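You operate a simulated robot arm through the tools that you are given. There is no shell and no other tool.

The job below is to be done with a simulated robot arm. You get a single attempt, and the scene is never put back.

Task
Start the grey machine: air on, gauge at 5.5 bar, reset the alarm, home the head.
Fine: leave the other controls alone.

It is judged by the outcome, as a careful person would: the job done as asked, and still so three seconds after it is handed in. It fails if anything else is knocked over, pushed out of place, dropped, spilled or broken.

Robot
A 7-joint arm with a two-finger parallel gripper, fixed in place. Base frame: the origin is at the foot of the arm, x ahead of it, y to its left, z up. Lengths are in mm, angles in degrees, forces in N, time in s.
With the tool pointing down near the work surface it reaches from about 380 to 880 mm from the base axis. Its first joint turns from -166.0 to 166.0 degrees. Payload 3.43 kg.
Tool frame: the origin (TCP) lies between the finger pads and is the grasp point; the fingertips stand 34 mm ahead of it; z points along the fingers, y is the line along which they close. Largest opening 128 mm; finger width 24, thickness 12; the body of the gripper, 48 by 130 mm, starts 96 mm behind the TCP.
Orientation is that of the tool frame in the base frame, as a unit quaternion [x, y, z, w]. With the fingers straight down and closing along the base's y, the tool's x points along the base's -x, its y along +y and its z along -z.

Tools
- The arm moves only by the tool drive_tool. Its arguments are lists of equal length, an entry for each row: "angular": the turn, a rotation vector about the base's x, y, z in units of 8 degrees (1.0 is 8 degrees), a list of three; "dp": the shift along the base's x, y, z in units of 30 mm (1.0 is 30 mm), a list of three; "hand": the closure in counts, from 0 (fully open) to 255 (shut). In form: {"angular": [[rx, ry, rz], ...], "dp": [[x, y, z], ...], "hand": [hand, ...]}. A call has 1 to 20 rows; each row shifts and turns the commanded pose from where the row before left it. A call with a number of a shift or a turn outside -1 to 1 is refused whole. Each row takes 0.2 s and may step no farther than 50 mm and 8.6 degrees from the row before; otherwise, or with a gripper value out of range, the whole call is refused. Where a pose cannot be reached the arm comes as near as it can. A force on the tool above 40 N (or 10 N above the force at the start of the call, whichever is more), or a blocked arm, ends the call early, and 0.2 s more pass. The fingers move at their own pace (about 153 mm/s each) and stop on an object; they squeeze with about 31 N. The grip force told is the motor's: it shows also when the fingers shut on nothing. Time passes only in rows, and 0.2 s behind the last, so rows that do not move let the fingers close. It gives the time, the measured TCP pose, the force on the tool (base axes), the opening and the grip force at its end, in the units of the frame above (readings bear some noise), with the torque about the TCP (base axes, N m) and any sound that the robot's microphone picked up, and new pictures: "show" is both (left out), scene, wrist or none.
- Cameras (640 x 400 px; columns grow to the right, rows downward): "scene" is fixed at [399.1, 650.8, 1529.5]; the picture's right is [-0.96, 0.28, 0.00], its down [0.24, 0.80, -0.56] and it looks along [-0.16, -0.53, -0.83] (base axes); focal length 214 px, centre (320, 200). "wrist" rides on the gripper at [76, -11, -160] in the tool frame; the picture's right is [0.15, 0.99, 0.00], its down [-0.88, 0.13, -0.46] and it looks along [-0.45, 0.07, 0.89] (tool axes); focal length 234 px, centre (320, 200). There is no depth. A picture from a camera that has moved, and an enlarged one, comes with that camera's place and axes in the base frame and with its lens.
- zoom(camera, box): a new picture of the part [left, top, right, bottom] of that camera's present view, enlarged. The clock stands still meanwhile.
- close_job(): hands the job in; it is judged then, once.

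Places have to be worked out from the pictures, the camera data and where the tool is seen. Open the gripper and draw the arm clear of the work before you hand the job in, unless the task says otherwise.

The tools are called after "Emit:" as name(argument=value, ...) on one line, values as JSON. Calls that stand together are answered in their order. drive_tool: Moves the arm, as the interface text tells. Its arguments: {"type":"object","properties":{"angular":{"type":"array","items":{"type":"array","items":{"type":"number"}}},"dp":{"type":"array","items":{"type":"array","items":{"type":"number"}}},"hand":{"type":"array","items":{"type":"number"}},"show":{"type":"string","enum":["both","scene","wrist","none"]}},"required":["angular","dp","hand"]} The other tools are called the same way: zoom (camera, box) takes an enlarged picture of a part of a camera's view; close_job () hands the job in.

At the start:

```text
clock: 0.0
eef_pos: [289.5, 377.3, 1298.7]
orientation: [0.0, 1.0, -0.001, 0.0]
force: [0.5, 0.2, -0.2]
torque: [0.01, -0.02, 0.01]
finger_gap: 127.9
grip_force: 0.1
```

scene: 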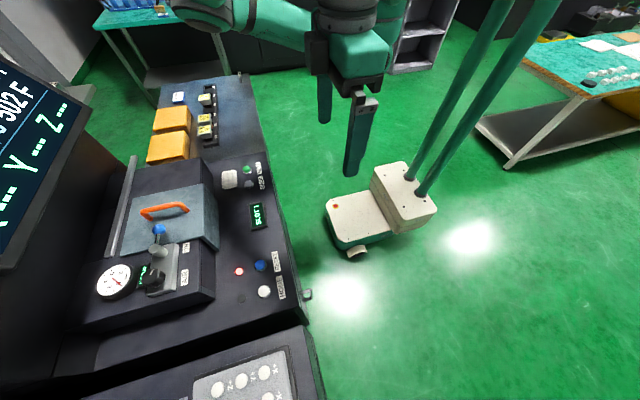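
wrist: 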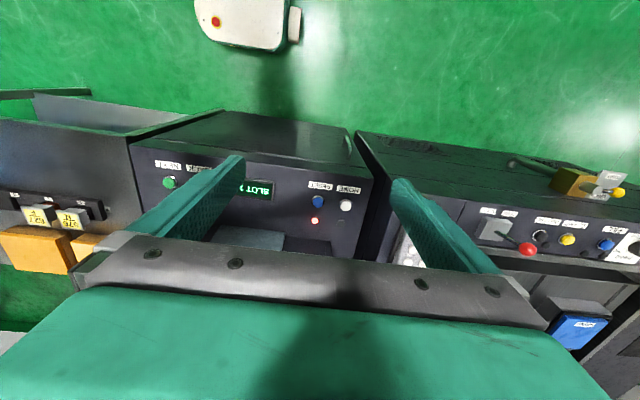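

The pictures show a dark machine with a gauge, a black valve, a blue and a white button by a red lamp, and other machines beside it. I'll zoom in to identify the controls and read the labels before moving.

Emit:
zoom(camera="scene", box=[80, 220, 240, 320])

Emit:
zoom(camera="scene", box=[200, 140, 328, 320])

Emit:
zoom(camera="scene", box=[60, 60, 320, 400])

Emit:
zoom(camera="wrist", box=[120, 130, 400, 270])

Emit:
zoom(camera="wrist", box=[400, 140, 640, 370])

```text
4.00 times, centred on (160, 270) of scene
camera zoom: at [399.1, 650.8, 1529.5], right [-0.96, 0.28, 0.0], down [0.24, 0.8, -0.56], along [-0.16, -0.53, -0.83], focal length 858 px, centre (960, -80)
```

zoom: 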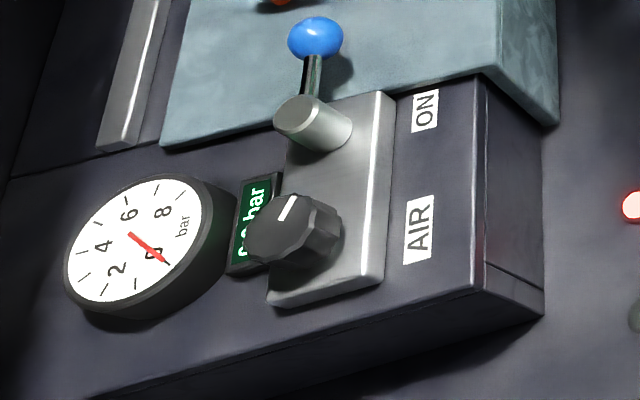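

```text
2.22 times, centred on (264, 230) of scene
camera zoom: at [399.1, 650.8, 1529.5], right [-0.96, 0.28, 0.0], down [0.24, 0.8, -0.56], along [-0.16, -0.53, -0.83], focal length 477 px, centre (444, 133)
```

zoom: 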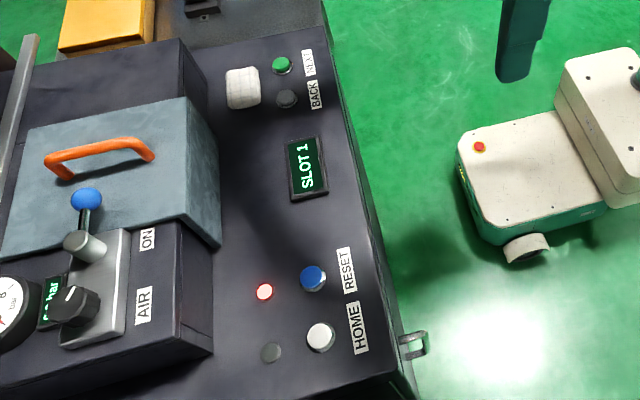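

```text
1.18 times, centred on (190, 230) of scene
camera zoom: at [399.1, 650.8, 1529.5], right [-0.96, 0.28, 0.0], down [0.24, 0.8, -0.56], along [-0.16, -0.53, -0.83], focal length 252 px, centre (473, 165)
```

zoom: 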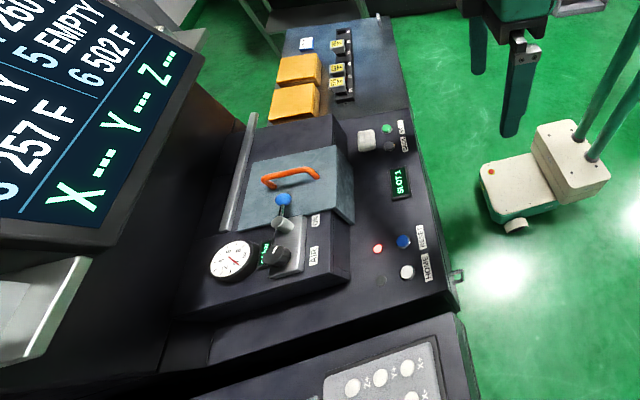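

```text
2.29 times, centred on (260, 200) of wrist
camera zoom: at [212.6, 364.8, 1458.1], right [-0.15, 0.99, 0.0], down [0.88, 0.13, 0.46], along [0.45, 0.07, -0.89], focal length 535 px, centre (457, 200)
```

zoom: 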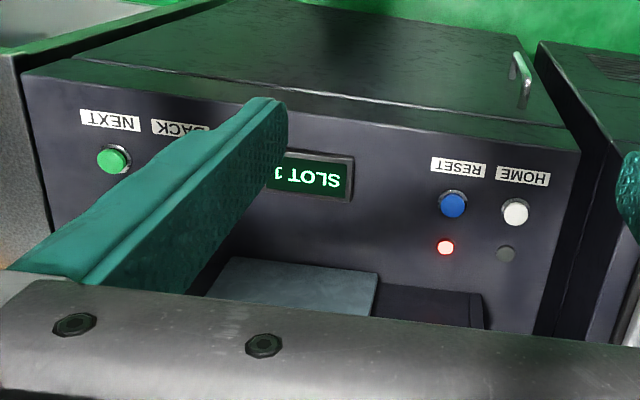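

```text
1.74 times, centred on (520, 255) of wrist
camera zoom: at [212.6, 364.8, 1458.1], right [-0.15, 0.99, 0.0], down [0.88, 0.13, 0.46], along [0.45, 0.07, -0.89], focal length 407 px, centre (-28, 104)
```

zoom: 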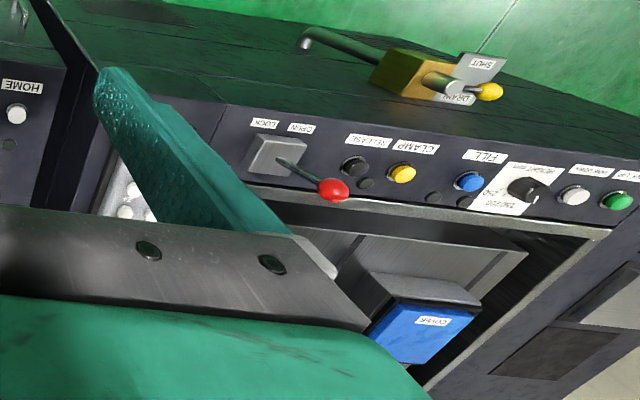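

The working panel is the one with RESET, HOME, the AIR lever and the gauge. I estimate RESET at (518,407,865) and HOME at (520,487,860); the lever and regulator sit farther out, around x≈780. I'll shift the tool forward, still high, for a closer second view.

Emit:
drive_tool(angular=[[0, 0, 0], [0, 0, 0], [0, 0, 0], [0, 0, 0], [0, 0, 0], [0, 0, 0]], dp=[[1, 0, 0], [1, 0, 0], [1, 0, 0], [1, 0, 0], [1, 0, 0], [1, 0, 0]], hand=[0, 0, 0, 0, 0, 0])

```text
clock: 1.4
eef_pos: [468.2, 377.9, 1299.0]
orientation: [0.0, 1.0, 0.0, 0.0]
force: [0.1, -0.4, 0.3]
torque: [-0.03, 0.01, 0.02]
finger_gap: 128.1
grip_force: 0.0
camera wrist: at [391.1, 366.6, 1457.9], right [-0.15, 0.99, 0.0], down [0.88, 0.13, 0.46], along [0.45, 0.07, -0.89], focal length 234 px, centre (320, 200)
```

scene: 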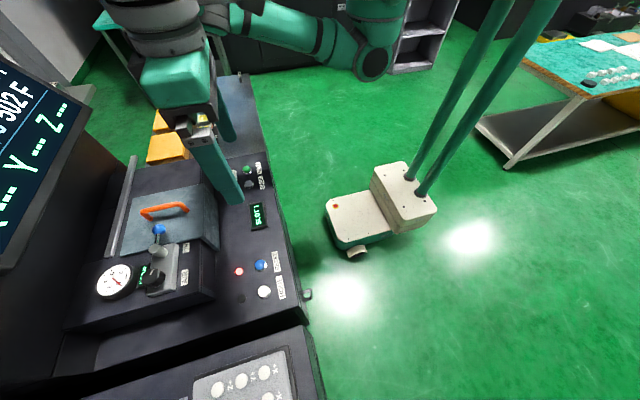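
wrist: 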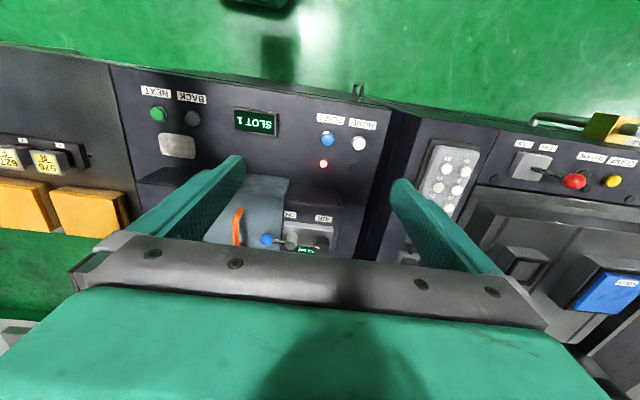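

The lever and regulator have come into the wrist view between the fingers. I'll zoom in there to see how the lever sits.

Emit:
zoom(camera="wrist", box=[210, 160, 370, 260])

Emit:
zoom(camera="wrist", box=[120, 80, 400, 260])

```text
4.00 times, centred on (290, 210) of wrist
camera zoom: at [391.1, 366.6, 1457.9], right [-0.15, 0.99, 0.0], down [0.88, 0.13, 0.46], along [0.45, 0.07, -0.89], focal length 937 px, centre (440, 160)
```

zoom: 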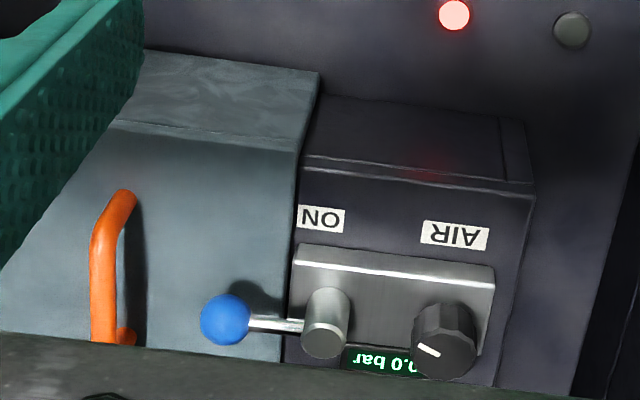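

```text
2.22 times, centred on (260, 170) of wrist
camera zoom: at [391.1, 366.6, 1457.9], right [-0.15, 0.99, 0.0], down [0.88, 0.13, 0.46], along [0.45, 0.07, -0.89], focal length 520 px, centre (453, 267)
```

zoom: 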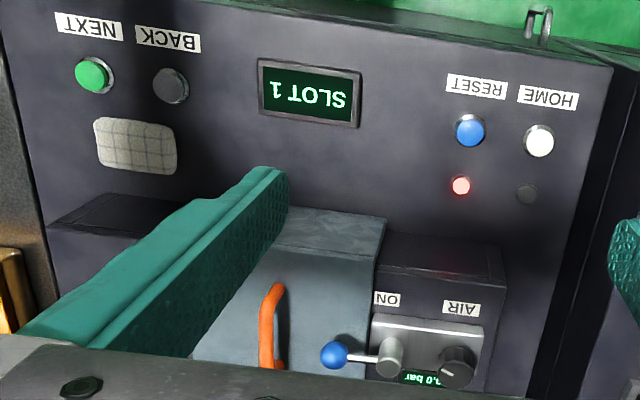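

Triangulating the two views gives: lever pivot ≈(743,352,1016), blue ball ≈(736,293,1017) pointing to −y, ON label ≈(692,339,963) on the −x side, and regulator knob ≈(733,420), top z≈1025. The display reads 0.0 bar. I'll move above the ball, turning the tool so the fingers close along x, and look again.

Emit:
drive_tool(angular=[[0, 0, 0.9375], [0, 0, 0.9375], [0, 0, 0.9375], [0, 0, 0.9375], [0, 0, 0.9375], [0, 0, 0.9375], [0, 0, 0.9375], [0, 0, 0.9375], [0, 0, 0.9375], [0, 0, 0.9375], [0, 0, 0.9375], [0, 0, 0.9375]], dp=[[0.74, -0.23, -0.4], [0.74, -0.23, -0.4], [0.74, -0.23, -0.4], [0.74, -0.23, -0.4], [0.74, -0.23, -0.4], [0.74, -0.23, -0.4], [0.74, -0.23, -0.4], [0.74, -0.23, -0.4], [0.74, -0.23, -0.4], [0.74, -0.23, -0.4], [0.74, -0.23, -0.4], [0.74, -0.23, -0.4]], hand=[0, 0, 0, 0, 0, 0, 0, 0, 0, 0, 0, 0])

```text
clock: 4.0
eef_pos: [653.8, 318.6, 1196.6]
orientation: [-0.517, 0.856, 0.0, 0.001]
force: [0.1, 0.6, -0.9]
torque: [0.01, 0.02, 0.0]
finger_gap: 128.1
grip_force: 0.0
out of reach, approached as far as the arm can: row 9, 10, 11, 12
camera wrist: at [626.6, 245.3, 1356.8], right [-0.94, 0.33, 0.0], down [0.29, 0.84, 0.46], along [0.15, 0.43, -0.89], focal length 234 px, centre (320, 200)
```

scene: 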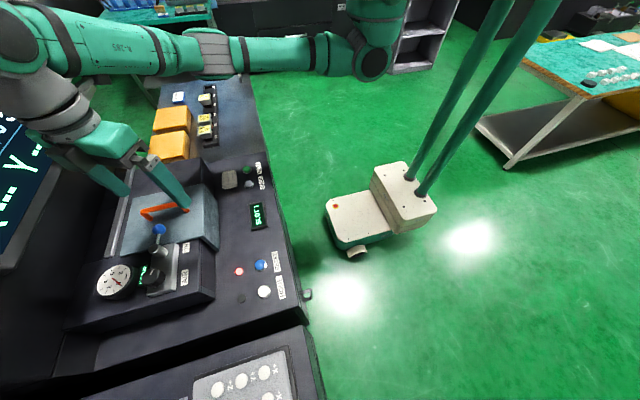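
wrist: 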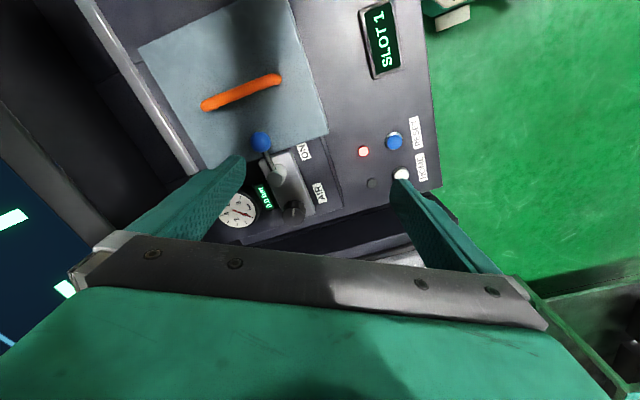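

The arm hit its reach limit at this height, at yaw ≈62°, but the wrist camera now has a good view of lever, knob, gauge and display. I'll zoom in to refine their positions.

Emit:
zoom(camera="wrist", box=[200, 110, 360, 230])

Emit:
zoom(camera="scene", box=[80, 180, 240, 320])

```text
3.33 times, centred on (280, 170) of wrist
camera zoom: at [626.6, 245.3, 1356.8], right [-0.94, 0.33, 0.0], down [0.29, 0.84, 0.46], along [0.15, 0.43, -0.89], focal length 781 px, centre (453, 300)
```

zoom: 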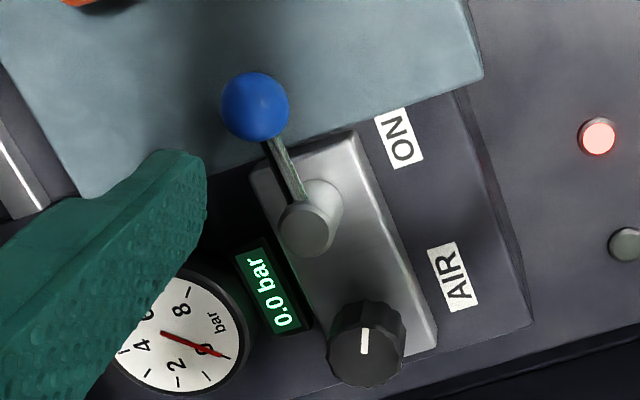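

```text
2.86 times, centred on (160, 250) of scene
camera zoom: at [399.1, 650.8, 1529.5], right [-0.96, 0.28, 0.0], down [0.24, 0.8, -0.56], along [-0.16, -0.53, -0.83], focal length 613 px, centre (777, 57)
```

zoom: 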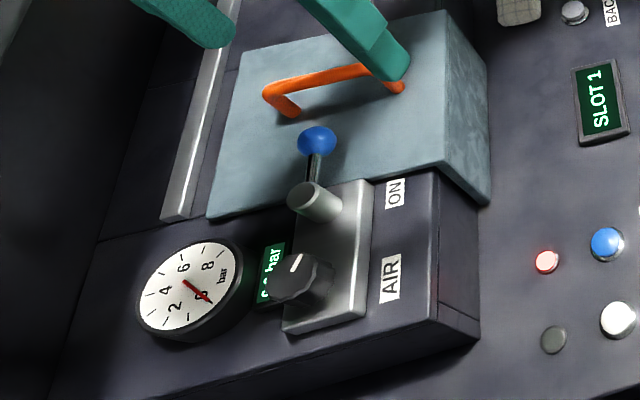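

The third view confirms ball ≈(735,293,1017), pivot ≈(740,353) and knob axis ≈(734,420), with the pointer toward −y. I'll descend with the fingers at about 60 mm, then move out over the ball, keeping the tips above it.

Emit:
drive_tool(angular=[[0, 0, 0], [0, 0, 0], [0, 0, 0], [0, 0, 0], [0, 0, 0], [0, 0, 0.5], [0, 0, 0.5], [0, 0, 0.5]], dp=[[0, 0, -1], [0, 0, -1], [0, 0, -1], [0, 0, -0.8], [0.7, -0.2, 0], [0.7, -0.2, 0], [0.7, -0.2, 0], [0.6, -0.25, 0]], hand=[135, 135, 135, 135, 135, 135, 135, 135])

```text
clock: 5.8
eef_pos: [663.6, 316.7, 1083.9]
orientation: [-0.516, 0.856, 0.0, 0.001]
force: [0.3, 0.0, -0.4]
torque: [-0.01, 0.01, -0.02]
finger_gap: 60.2
grip_force: 0.0
out of reach, approached as far as the arm can: row 5, 6, 7, 8
camera wrist: at [637.4, 242.3, 1242.8], right [-0.94, 0.33, 0.0], down [0.29, 0.84, 0.46], along [0.15, 0.43, -0.89], focal length 234 px, centre (320, 200)
```

scene: 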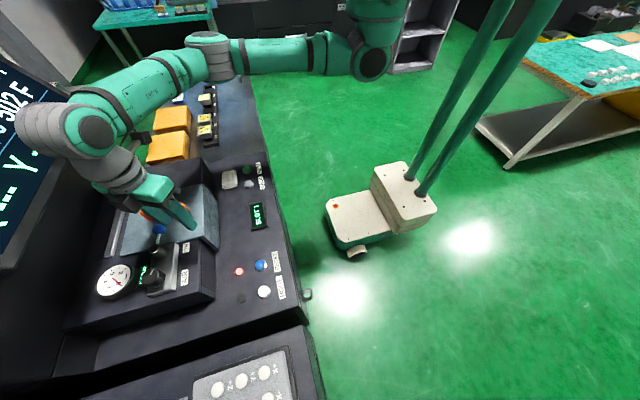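
wrist: 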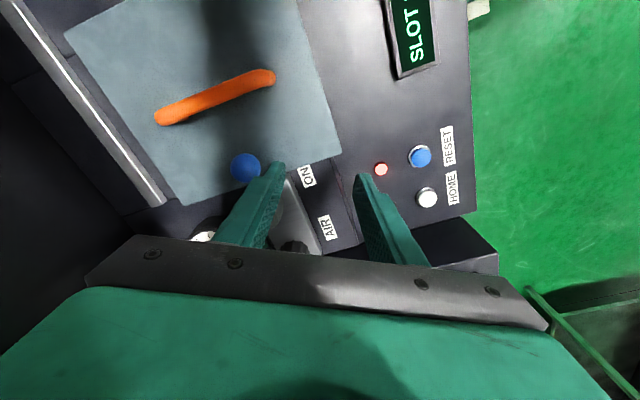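

At both stops the tool's yaw relative to the arm was about +37°, which points to the last wrist joint's limit and not to lack of reach. I'll turn the other way to yaw −90°, which still closes the fingers along x, and drift over the ball with the tips held above it.

Emit:
drive_tool(angular=[[0, 0, -1], [0, 0, -1], [0, 0, -1], [0, 0, -1], [0, 0, -1], [0, 0, -1], [0, 0, -1], [0, 0, -1], [0, 0, -1], [0, 0, -1], [0, 0, -1], [0, 0, -1], [0, 0, -1], [0, 0, -1], [0, 0, -1], [0, 0, -1], [0, 0, -1], [0, 0, -1], [0, 0, -1]], dp=[[0, 0, 0.1], [0, 0, 0.1], [0, 0, 0.1], [0, 0, 0], [0, 0, 0], [0, 0, 0], [0, 0, 0], [0, 0, 0], [0.22, -0.07, 0], [0.22, -0.07, 0], [0.22, -0.07, 0], [0.22, -0.07, 0], [0.22, -0.07, 0], [0.22, -0.07, 0], [0.22, -0.07, 0], [0.22, -0.07, 0], [0.22, -0.07, 0], [0.22, -0.07, 0], [0.2, -0.07, 0]], hand=[135, 135, 135, 135, 135, 135, 135, 135, 135, 135, 135, 135, 135, 135, 135, 135, 135, 135, 135])

```text
clock: 9.8
eef_pos: [736.1, 291.1, 1092.6]
orientation: [0.707, 0.708, 0.0, 0.0]
force: [-0.4, -0.3, -0.2]
torque: [-0.04, 0.01, 0.01]
finger_gap: 60.5
grip_force: 0.1
camera wrist: at [724.6, 368.0, 1252.6], right [0.99, 0.15, 0.0], down [0.13, -0.88, 0.46], along [0.07, -0.45, -0.89], focal length 234 px, centre (320, 200)
```

scene: 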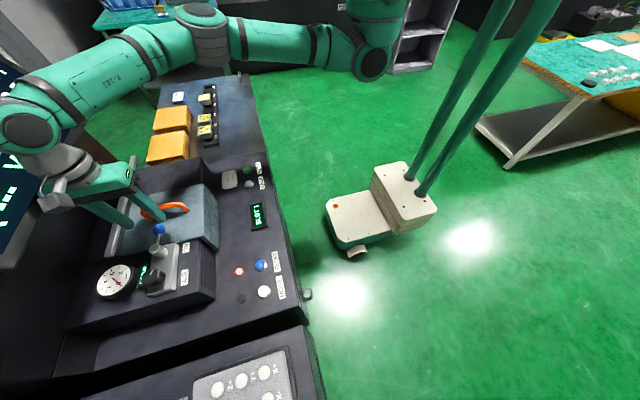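
wrist: 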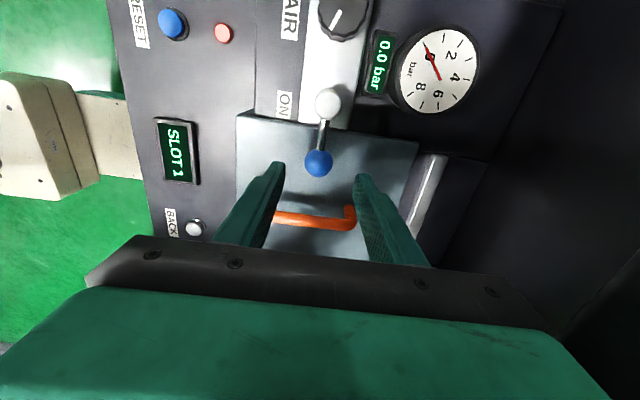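

The fingers now straddle the ball's position from above, with ball ≈(735,292,1017) and pivot ≈(737,352). I'll narrow the gap to about 46 mm and lower the tips to z≈1002, which still clears the cover top at 978.

Emit:
drive_tool(angular=[[0, 0, 0], [0, 0, 0], [0, 0, 0], [0, 0, 0]], dp=[[0, 0, 0], [-0.02, 0.02, -0.63], [0, 0.02, -0.63], [0, 0, -0.63]], hand=[163, 163, 163, 163])

```text
clock: 10.8
eef_pos: [736.2, 293.1, 1036.0]
orientation: [0.705, 0.709, 0.0, -0.001]
force: [-0.2, 0.2, -0.9]
torque: [-0.02, 0.01, -0.02]
finger_gap: 46.1
grip_force: 0.1
camera wrist: at [723.8, 368.3, 1195.5], right [0.99, 0.15, 0.0], down [0.13, -0.88, 0.46], along [0.07, -0.45, -0.89], focal length 234 px, centre (320, 200)
```

scene: 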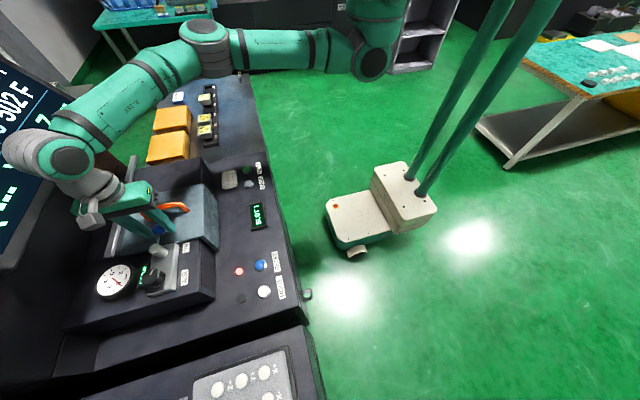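
wrist: 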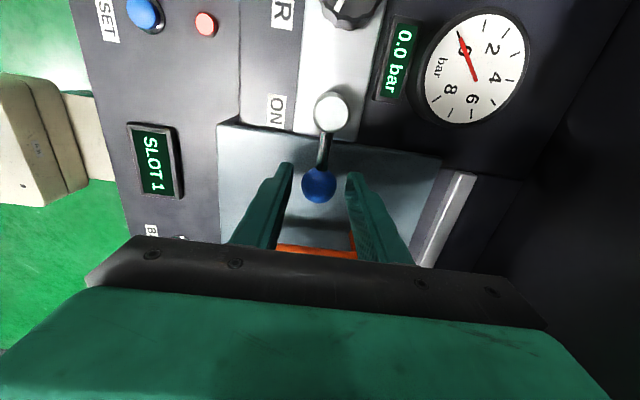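

The fingers straddle the ball without contact. I'll sweep the first part of the arc toward the ON label, clockwise from above, and check force and motion.

Emit:
drive_tool(angular=[[0, 0, -0.9375], [0, 0, -0.9375], [0, 0, -0.9375], [0, 0, -0.9375], [0, 0, -0.9375]], dp=[[-0.26, 0.017, 0], [-0.257, 0.05, 0], [-0.25, 0.087, 0], [-0.233, 0.113, 0], [-0.217, 0.147, 0]], hand=[163, 163, 163, 163, 163])

```text
clock: 12.0
eef_pos: [699.8, 304.9, 1035.9]
orientation: [0.897, 0.443, -0.001, -0.002]
force: [0.5, -2.2, -0.3]
torque: [-0.04, -0.01, 0.0]
finger_gap: 47.6
grip_force: 0.9
camera wrist: at [736.0, 372.6, 1195.4], right [0.87, -0.48, 0.0], down [-0.43, -0.78, 0.46], along [-0.22, -0.4, -0.89], focal length 234 px, centre (320, 200)
```

scene: 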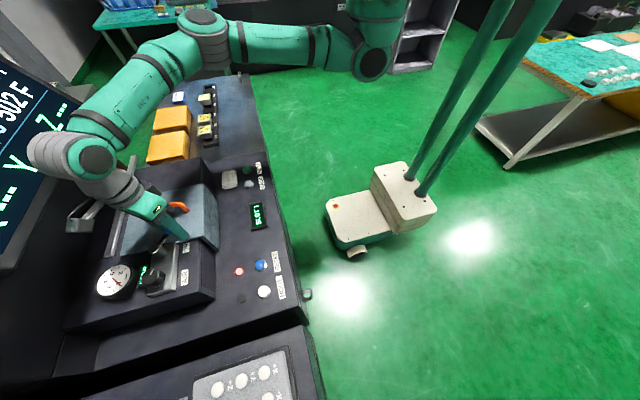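
wrist: 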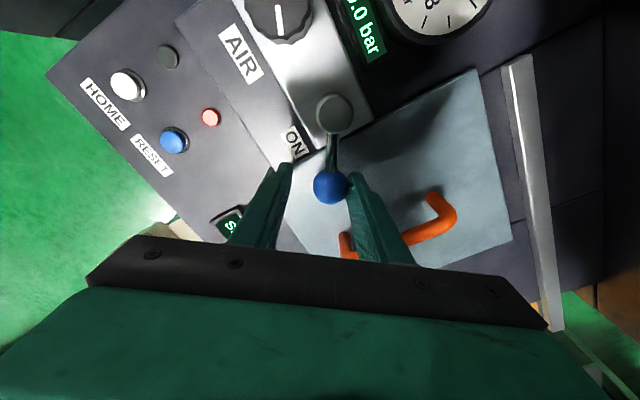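

The lever is following with little force. I'll continue along the arc until it points at ON.

Emit:
drive_tool(angular=[[0, 0, -0.9375], [0, 0, -0.9375], [0, 0, -0.9375], [0, 0, -0.9375], [0, 0, -0.9375], [0, 0, -0.9375], [0, 0, -0.9375]], dp=[[-0.197, 0.173, 0], [-0.173, 0.197, 0], [-0.147, 0.217, 0], [-0.113, 0.233, 0], [-0.087, 0.25, 0], [-0.05, 0.257, 0], [-0.017, 0.26, 0]], hand=[163, 163, 163, 163, 163, 163, 163])

```text
clock: 13.6
eef_pos: [675.9, 354.7, 1038.1]
orientation: [1.0, 0.001, 0.0, -0.001]
force: [-0.1, -1.3, 0.3]
torque: [-0.01, -0.01, -0.02]
finger_gap: 46.7
grip_force: 0.6
camera wrist: at [751.5, 365.4, 1197.1], right [0.15, -0.99, 0.0], down [-0.88, -0.13, 0.46], along [-0.45, -0.07, -0.89], focal length 234 px, centre (320, 200)
```

scene: 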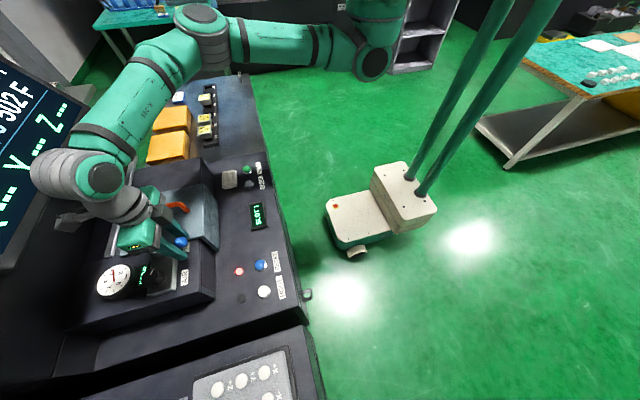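
wrist: 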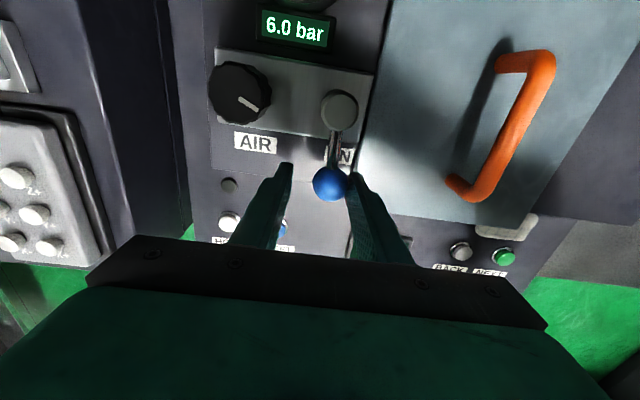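

Air is on: the display now reads 6.0 bar and the lever points at ON. I'll nudge it another 6° or so to seat it, then check the display.

Emit:
drive_tool(angular=[[0, 0, -0.7], [0, 0, 0]], dp=[[0.02, 0.2, 0], [0, 0, 0]], hand=[163, 163])

Emit:
zoom(camera="wrist", box=[190, 0, 400, 210])

```text
clock: 14.2
eef_pos: [677.9, 357.2, 1037.7]
orientation: [0.999, -0.048, 0.0, 0.0]
force: [1.1, -3.9, -0.2]
torque: [-0.06, 0.0, 0.04]
finger_gap: 48.4
grip_force: 2.6
camera wrist: at [753.1, 362.6, 1197.3], right [0.05, -1.0, 0.0], down [-0.89, -0.05, 0.46], along [-0.46, -0.02, -0.89], focal length 234 px, centre (320, 200)
```

scene: 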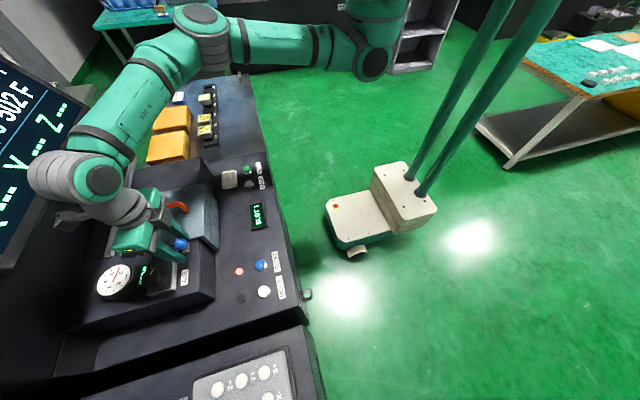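
wrist: 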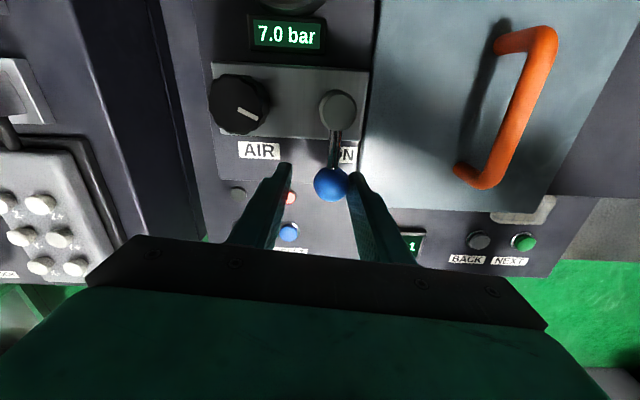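

```text
1.90 times, centred on (295, 105) of wrist
camera zoom: at [753.1, 362.6, 1197.3], right [0.05, -1.0, 0.0], down [-0.89, -0.05, 0.46], along [-0.46, -0.02, -0.89], focal length 446 px, centre (368, 381)
```

zoom: 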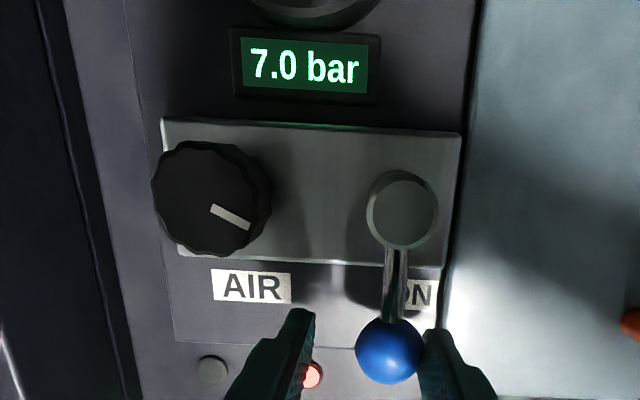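

The pressure has risen to 7.0 bar and may still be climbing toward the regulator setting; the lever seems to be against its stop. I'll ease off the ball, lift straight up and let the pressure settle.

Emit:
drive_tool(angular=[[0, 0, 0], [0, 0, 0], [0, 0, 0], [0, 0, 0.35], [0, 0, 0], [0, 0, 0], [0, 0, 0]], dp=[[0, -0.12, 0], [0, 0, 0.8], [0, 0, 0.9], [0, 0, 0.9], [0, 0, 0], [0, 0, 0], [0, 0, 0]], hand=[163, 163, 163, 135, 135, 135, 135])

Emit:
zoom(camera="wrist", box=[160, 0, 400, 200])

Emit:
zoom(camera="scene", box=[80, 180, 240, 320])

```text
clock: 15.8
eef_pos: [677.2, 355.8, 1114.5]
orientation: [1.0, -0.023, 0.001, 0.0]
force: [-0.1, -0.6, 0.9]
torque: [0.01, 0.02, 0.02]
finger_gap: 60.2
grip_force: 0.0
camera wrist: at [752.6, 363.1, 1274.4], right [0.1, -0.99, 0.0], down [-0.89, -0.09, 0.46], along [-0.45, -0.05, -0.89], focal length 234 px, centre (320, 200)
```

scene: 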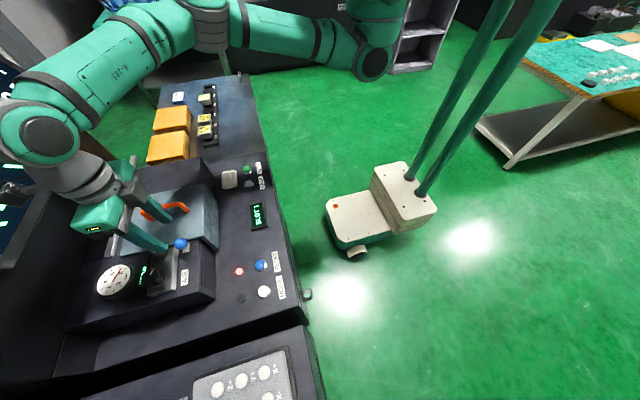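
wrist: 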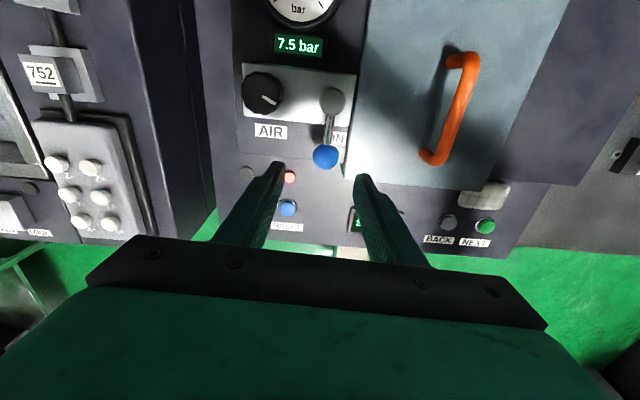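

```text
2.00 times, centred on (280, 100) of wrist
camera zoom: at [752.6, 363.1, 1274.4], right [0.1, -0.99, 0.0], down [-0.89, -0.09, 0.46], along [-0.45, -0.05, -0.89], focal length 468 px, centre (400, 400)
```

zoom: 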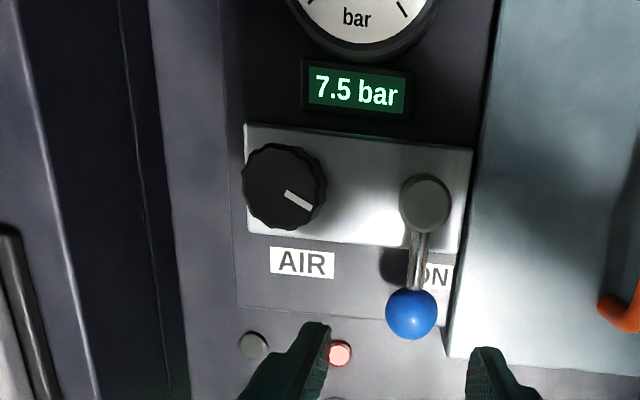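

```text
2.86 times, centred on (160, 250) of scene
camera zoom: at [399.1, 650.8, 1529.5], right [-0.96, 0.28, 0.0], down [0.24, 0.8, -0.56], along [-0.16, -0.53, -0.83], focal length 613 px, centre (777, 57)
```

zoom: 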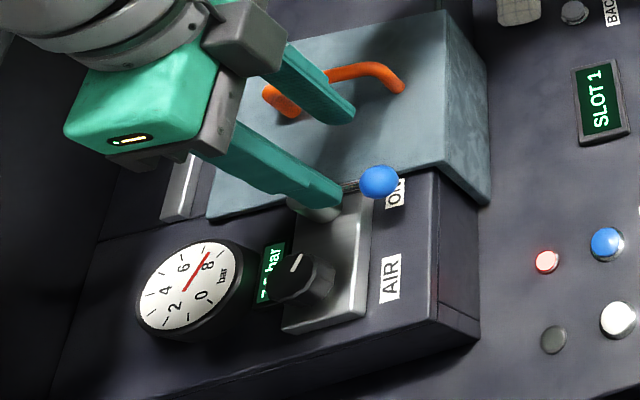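

It has settled near 7.5 bar, so the regulator must come down about 2 bar. I'll move above the knob at ≈(734,420) with the tips at z≈1046, clear of the lever and knob tops.

Emit:
drive_tool(angular=[[0, 0, 0], [0, 0, 0], [0, 0, 0], [0, 0, 0], [0, 0, 0]], dp=[[0.4, 0.45, -0.25], [0.4, 0.45, -0.25], [0.4, 0.45, -0.25], [0.4, 0.45, -0.25], [0.3, 0.34, -0.15]], hand=[135, 135, 135, 135, 135])

Emit:
zoom(camera="wrist", box=[160, 0, 480, 200])

Emit:
zoom(camera="scene", box=[80, 180, 240, 320])

```text
clock: 17.0
eef_pos: [730.7, 422.0, 1081.6]
orientation: [1.0, -0.022, 0.001, -0.001]
force: [-27.9, -11.1, 9.2]
torque: [1.99, -5.75, -1.18]
finger_gap: 60.3
grip_force: 0.1
camera wrist: at [806.0, 428.8, 1242.1], right [0.1, -0.99, 0.0], down [-0.89, -0.09, 0.45], along [-0.45, -0.05, -0.89], focal length 234 px, centre (320, 200)
```

scene: 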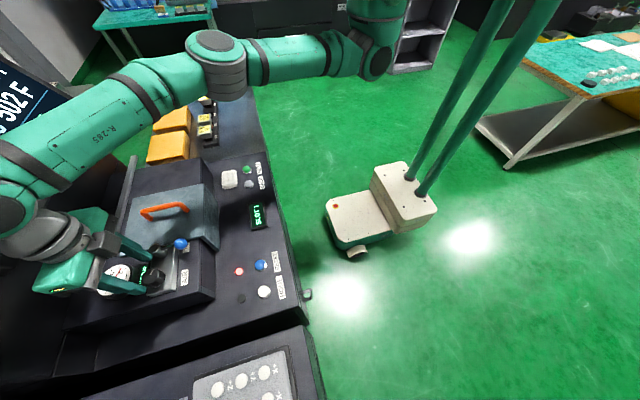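
wrist: 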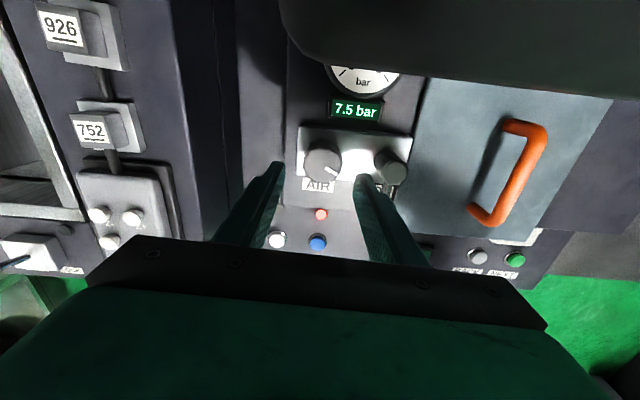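

```text
2.00 times, centred on (320, 100) of wrist
camera zoom: at [806.0, 428.8, 1242.1], right [0.1, -0.99, 0.0], down [-0.89, -0.09, 0.45], along [-0.45, -0.05, -0.89], focal length 468 px, centre (320, 400)
```

zoom: 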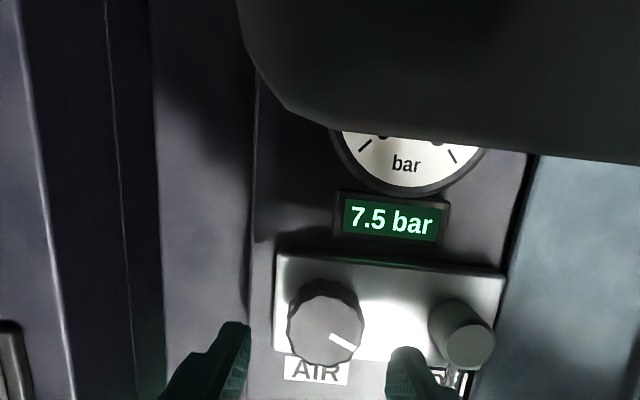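

```text
2.86 times, centred on (160, 250) of scene
camera zoom: at [399.1, 650.8, 1529.5], right [-0.96, 0.28, 0.0], down [0.24, 0.8, -0.56], along [-0.16, -0.53, -0.83], focal length 613 px, centre (777, 57)
```

zoom: 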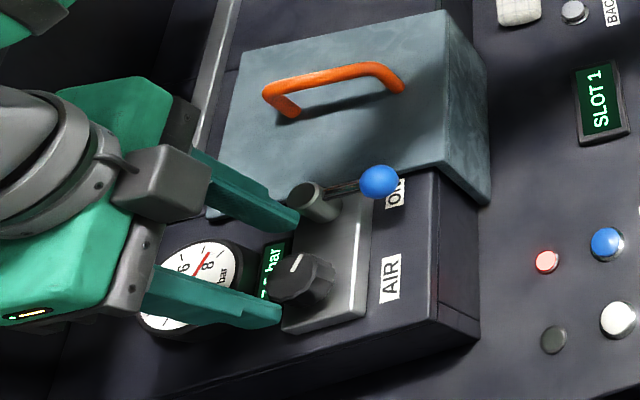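

There is a 28 N push toward −x and a dark object at the top of the wrist view, so the hand or wrist seems to be touching something overhead at +x, possibly the monitor or its mount. I'll back straight off along −x at once and look.

Emit:
drive_tool(angular=[[0, 0, 0], [0, 0, 0], [0, 0, 0]], dp=[[-0.6, -0.6, 0.2], [-0.6, -0.6, 0.2], [0, 0, 0]], hand=[135, 135, 135])

```text
clock: 17.8
eef_pos: [698.9, 384.8, 1091.2]
orientation: [1.0, -0.023, -0.001, -0.001]
force: [0.0, 0.4, 0.6]
torque: [0.01, 0.03, 0.01]
finger_gap: 60.2
grip_force: 0.1
camera wrist: at [773.6, 392.3, 1249.9], right [0.1, -0.99, 0.0], down [-0.89, -0.09, 0.46], along [-0.45, -0.05, -0.89], focal length 234 px, centre (320, 200)
```

scene: 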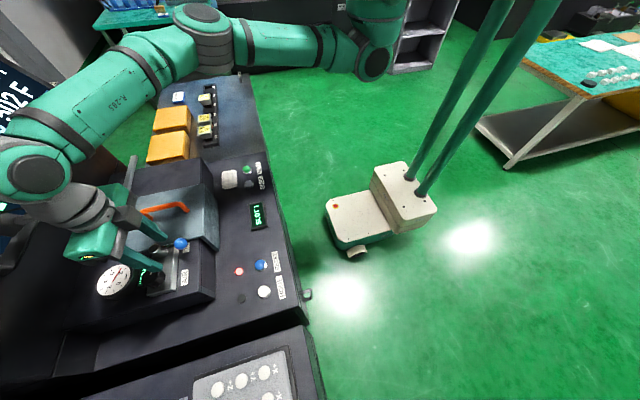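
wrist: 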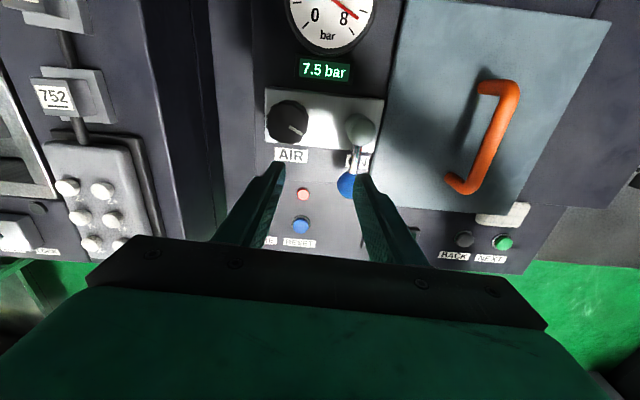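

Force is back to zero after backing off. I'll zoom on the monitor side of the scene to see what stands near the hand and whether anything shifted.

Emit:
zoom(camera="scene", box=[0, 40, 240, 320])

Emit:
zoom(camera="wrist", box=[200, 0, 420, 200])

```text
1.43 times, centred on (120, 180) of scene
camera zoom: at [399.1, 650.8, 1529.5], right [-0.96, 0.28, 0.0], down [0.24, 0.8, -0.56], along [-0.16, -0.53, -0.83], focal length 306 px, centre (606, 229)
```

zoom: 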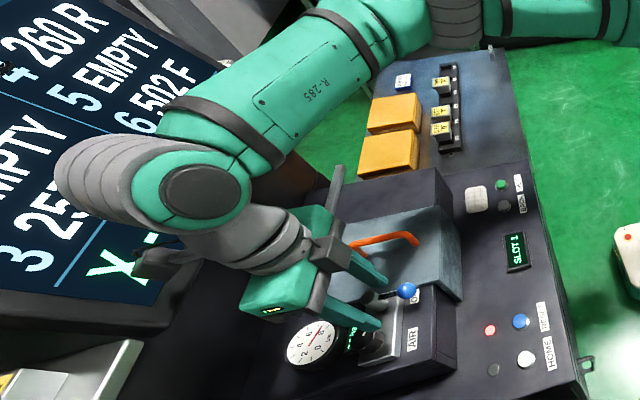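

```text
2.00 times, centred on (310, 100) of wrist
camera zoom: at [773.6, 392.3, 1249.9], right [0.1, -0.99, 0.0], down [-0.89, -0.09, 0.46], along [-0.45, -0.05, -0.89], focal length 468 px, centre (340, 400)
```

zoom: 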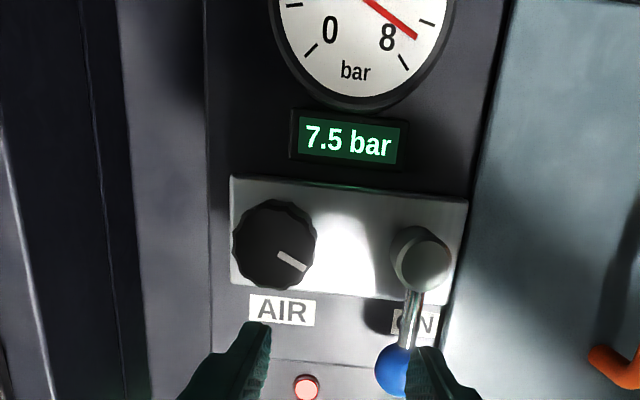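

The square block on the far side of the hand is the wrist camera, and with the camera side facing +x it touched the monitor, which does not look moved. I'll turn the tool back through about 152° here, fingers above everything, so the camera faces −x before approaching the knob again.

Emit:
drive_tool(angular=[[0, 0, 0], [0, 0, 1], [0, 0, 1], [0, 0, 1], [0, 0, 1], [0, 0, 1], [0, 0, 1], [0, 0, 1], [0, 0, 1], [0, 0, 1], [0, 0, 1], [0, 0, 1], [0, 0, 1], [0, 0, 1], [0, 0, 1], [0, 0, 1], [0, 0, 1], [0, 0, 1], [0, 0, 1], [0, 0, 1]], dp=[[-0.7, 0, 0.2], [0, 0, 0], [0, 0, 0], [0, 0, 0], [0, 0, 0], [0, 0, 0], [0, 0, 0], [0, 0, 0], [0, 0, 0], [0, 0, 0], [0, 0, 0], [0, 0, 0], [0, 0, 0], [0, 0, 0], [0, 0, 0], [0, 0, 0], [0, 0, 0], [0, 0, 0], [0, 0, 0], [0, 0, 0]], hand=[135, 135, 135, 135, 135, 135, 135, 135, 135, 135, 135, 135, 135, 135, 135, 135, 135, 135, 135, 135])

```text
clock: 22.0
eef_pos: [676.1, 384.6, 1098.4]
orientation: [0.261, 0.965, -0.001, 0.001]
force: [-0.4, -0.7, 0.0]
torque: [0.03, 0.02, 0.0]
finger_gap: 60.4
grip_force: 0.0
camera wrist: at [605.2, 412.8, 1258.1], right [0.37, 0.93, 0.0], down [0.83, -0.33, 0.46], along [0.42, -0.17, -0.89], focal length 234 px, centre (320, 200)
```

scene: 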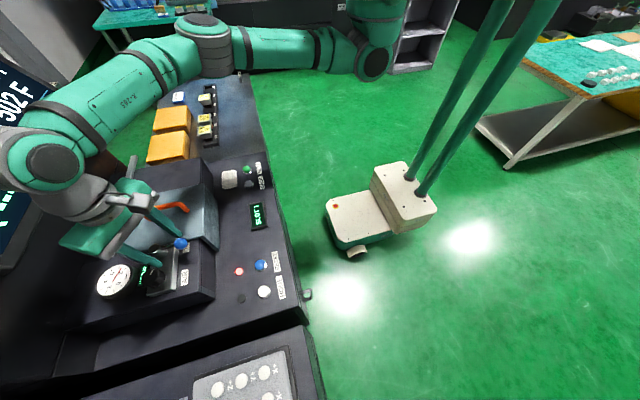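
wrist: 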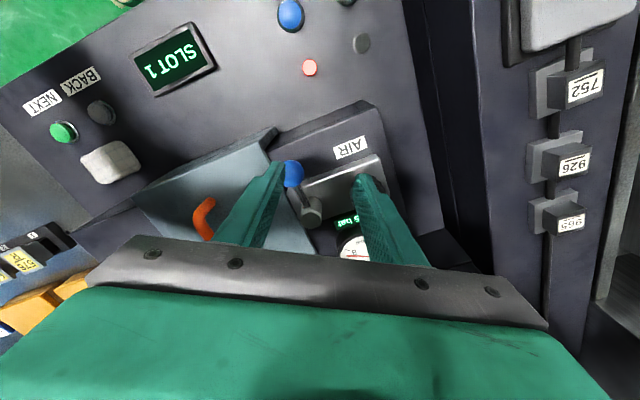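

Yaw is now about −30° with the camera on the near side. I'll move over the knob axis at (734,420), tips still above its top, and check for force.

Emit:
drive_tool(angular=[[0, 0, 0], [0, 0, 0], [0, 0, 0], [0, 0, 0]], dp=[[0.5, 0.3, -0.1], [0.5, 0.3, -0.1], [0.5, 0.3, -0.1], [0.43, 0.28, -0.1]], hand=[135, 135, 135, 135])

Emit:
zoom(camera="wrist", box=[200, 60, 440, 260])

Emit:
zoom(camera="scene", box=[0, 160, 240, 320])

```text
clock: 23.0
eef_pos: [736.1, 420.6, 1086.6]
orientation: [0.264, 0.965, 0.0, -0.001]
force: [0.0, -0.7, 0.5]
torque: [0.05, 0.01, 0.02]
finger_gap: 60.4
grip_force: 0.0
camera wrist: at [664.2, 448.8, 1245.9], right [0.38, 0.93, 0.0], down [0.82, -0.34, 0.46], along [0.42, -0.17, -0.89], focal length 234 px, centre (320, 200)
```

scene: 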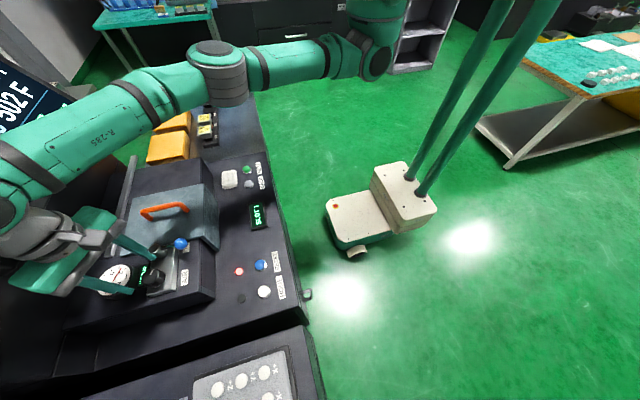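
wrist: 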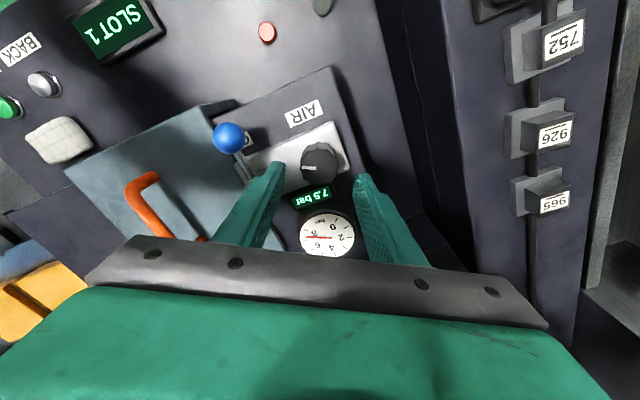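

```text
2.00 times, centred on (320, 160) of wrist
camera zoom: at [664.2, 448.8, 1245.9], right [0.38, 0.93, 0.0], down [0.82, -0.34, 0.46], along [0.42, -0.17, -0.89], focal length 468 px, centre (320, 280)
```

zoom: 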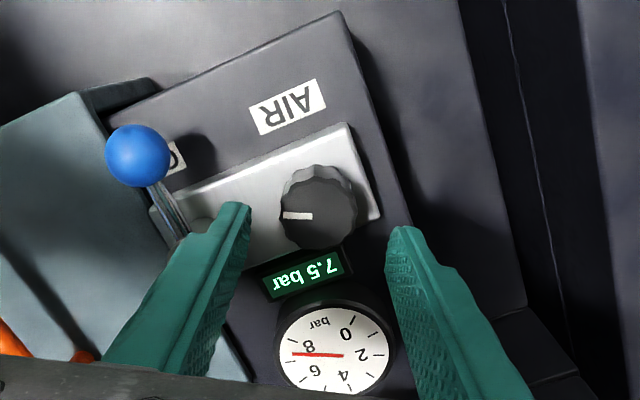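

```text
2.50 times, centred on (120, 240) of scene
camera zoom: at [399.1, 650.8, 1529.5], right [-0.96, 0.28, 0.0], down [0.24, 0.8, -0.56], along [-0.16, -0.53, -0.83], focal length 536 px, centre (820, 100)
```

zoom: 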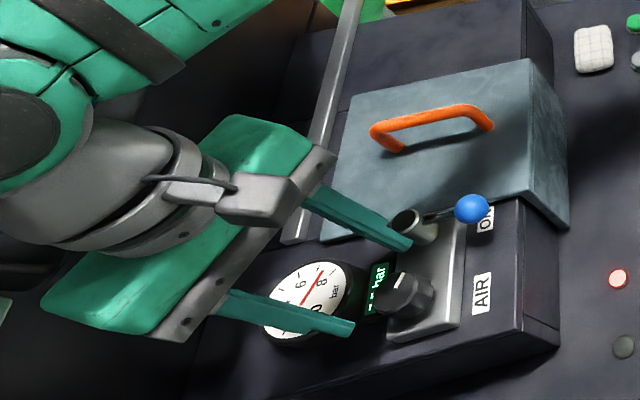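

The knob is centred between the fingers, with pointer azimuth ≈−112°, and both display (7.5 bar) and gauge are visible with no contact force. I'll lower to TCP z≈1037, keep the fingers open and check.

Emit:
drive_tool(angular=[[0, 0, 0], [0, 0, 0], [0, 0, 0]], dp=[[-0.01, 0, -0.6], [-0.01, 0, -0.6], [0, 0, -0.45]], hand=[135, 135, 135])

Emit:
zoom(camera="wrist", box=[200, 60, 440, 260])

Emit:
zoom(camera="scene", box=[0, 160, 240, 320])

```text
clock: 23.8
eef_pos: [734.4, 418.9, 1035.8]
orientation: [0.264, 0.964, -0.001, 0.0]
force: [-0.4, -0.7, -0.1]
torque: [0.04, -0.01, 0.01]
finger_gap: 60.4
grip_force: 0.1
camera wrist: at [663.0, 448.1, 1196.5], right [0.38, 0.93, 0.0], down [0.82, -0.33, 0.46], along [0.42, -0.17, -0.89], focal length 234 px, centre (320, 200)
```

scene: 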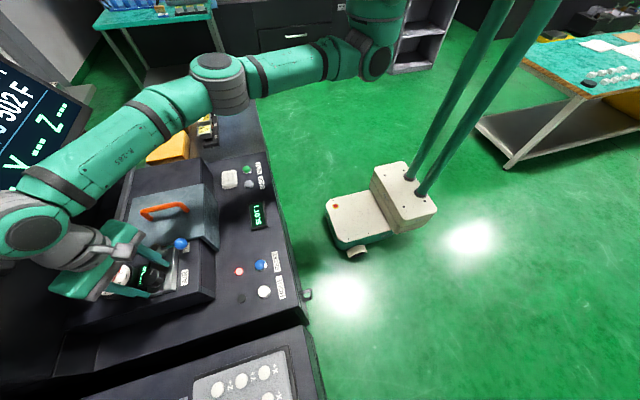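
wrist: 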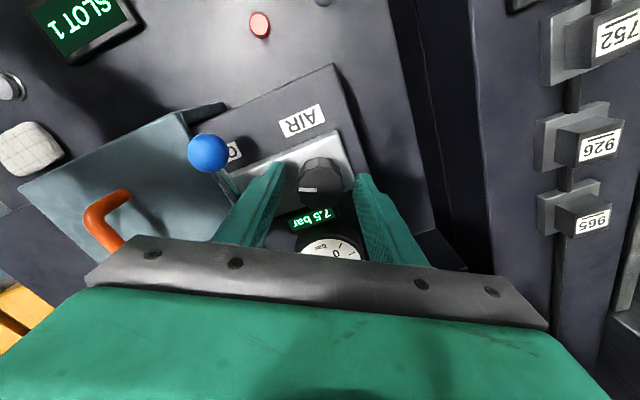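

```text
2.00 times, centred on (320, 160) of wrist
camera zoom: at [663.0, 448.1, 1196.5], right [0.38, 0.93, 0.0], down [0.82, -0.33, 0.46], along [0.42, -0.17, -0.89], focal length 468 px, centre (320, 280)
```

zoom: 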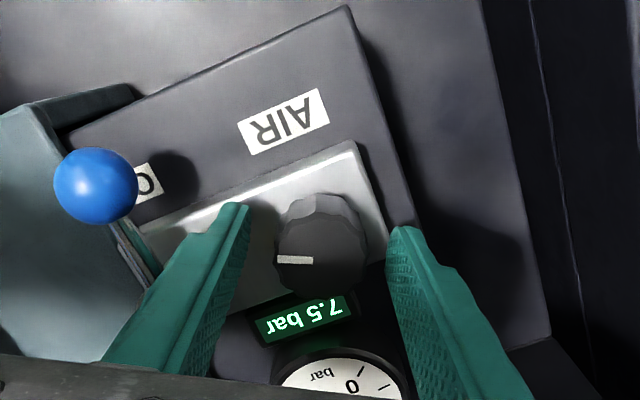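

```text
2.50 times, centred on (120, 240) of scene
camera zoom: at [399.1, 650.8, 1529.5], right [-0.96, 0.28, 0.0], down [0.24, 0.8, -0.56], along [-0.16, -0.53, -0.83], focal length 536 px, centre (820, 100)
```

zoom: 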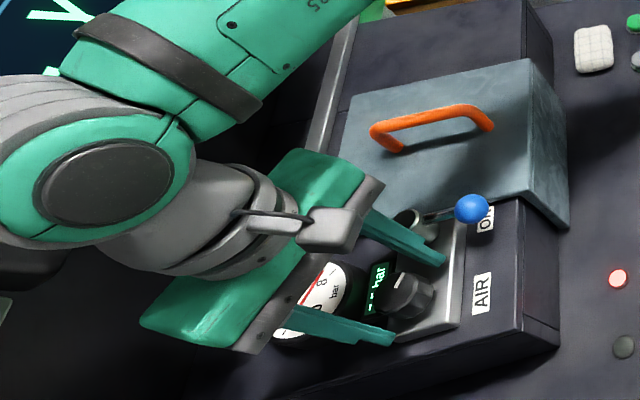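

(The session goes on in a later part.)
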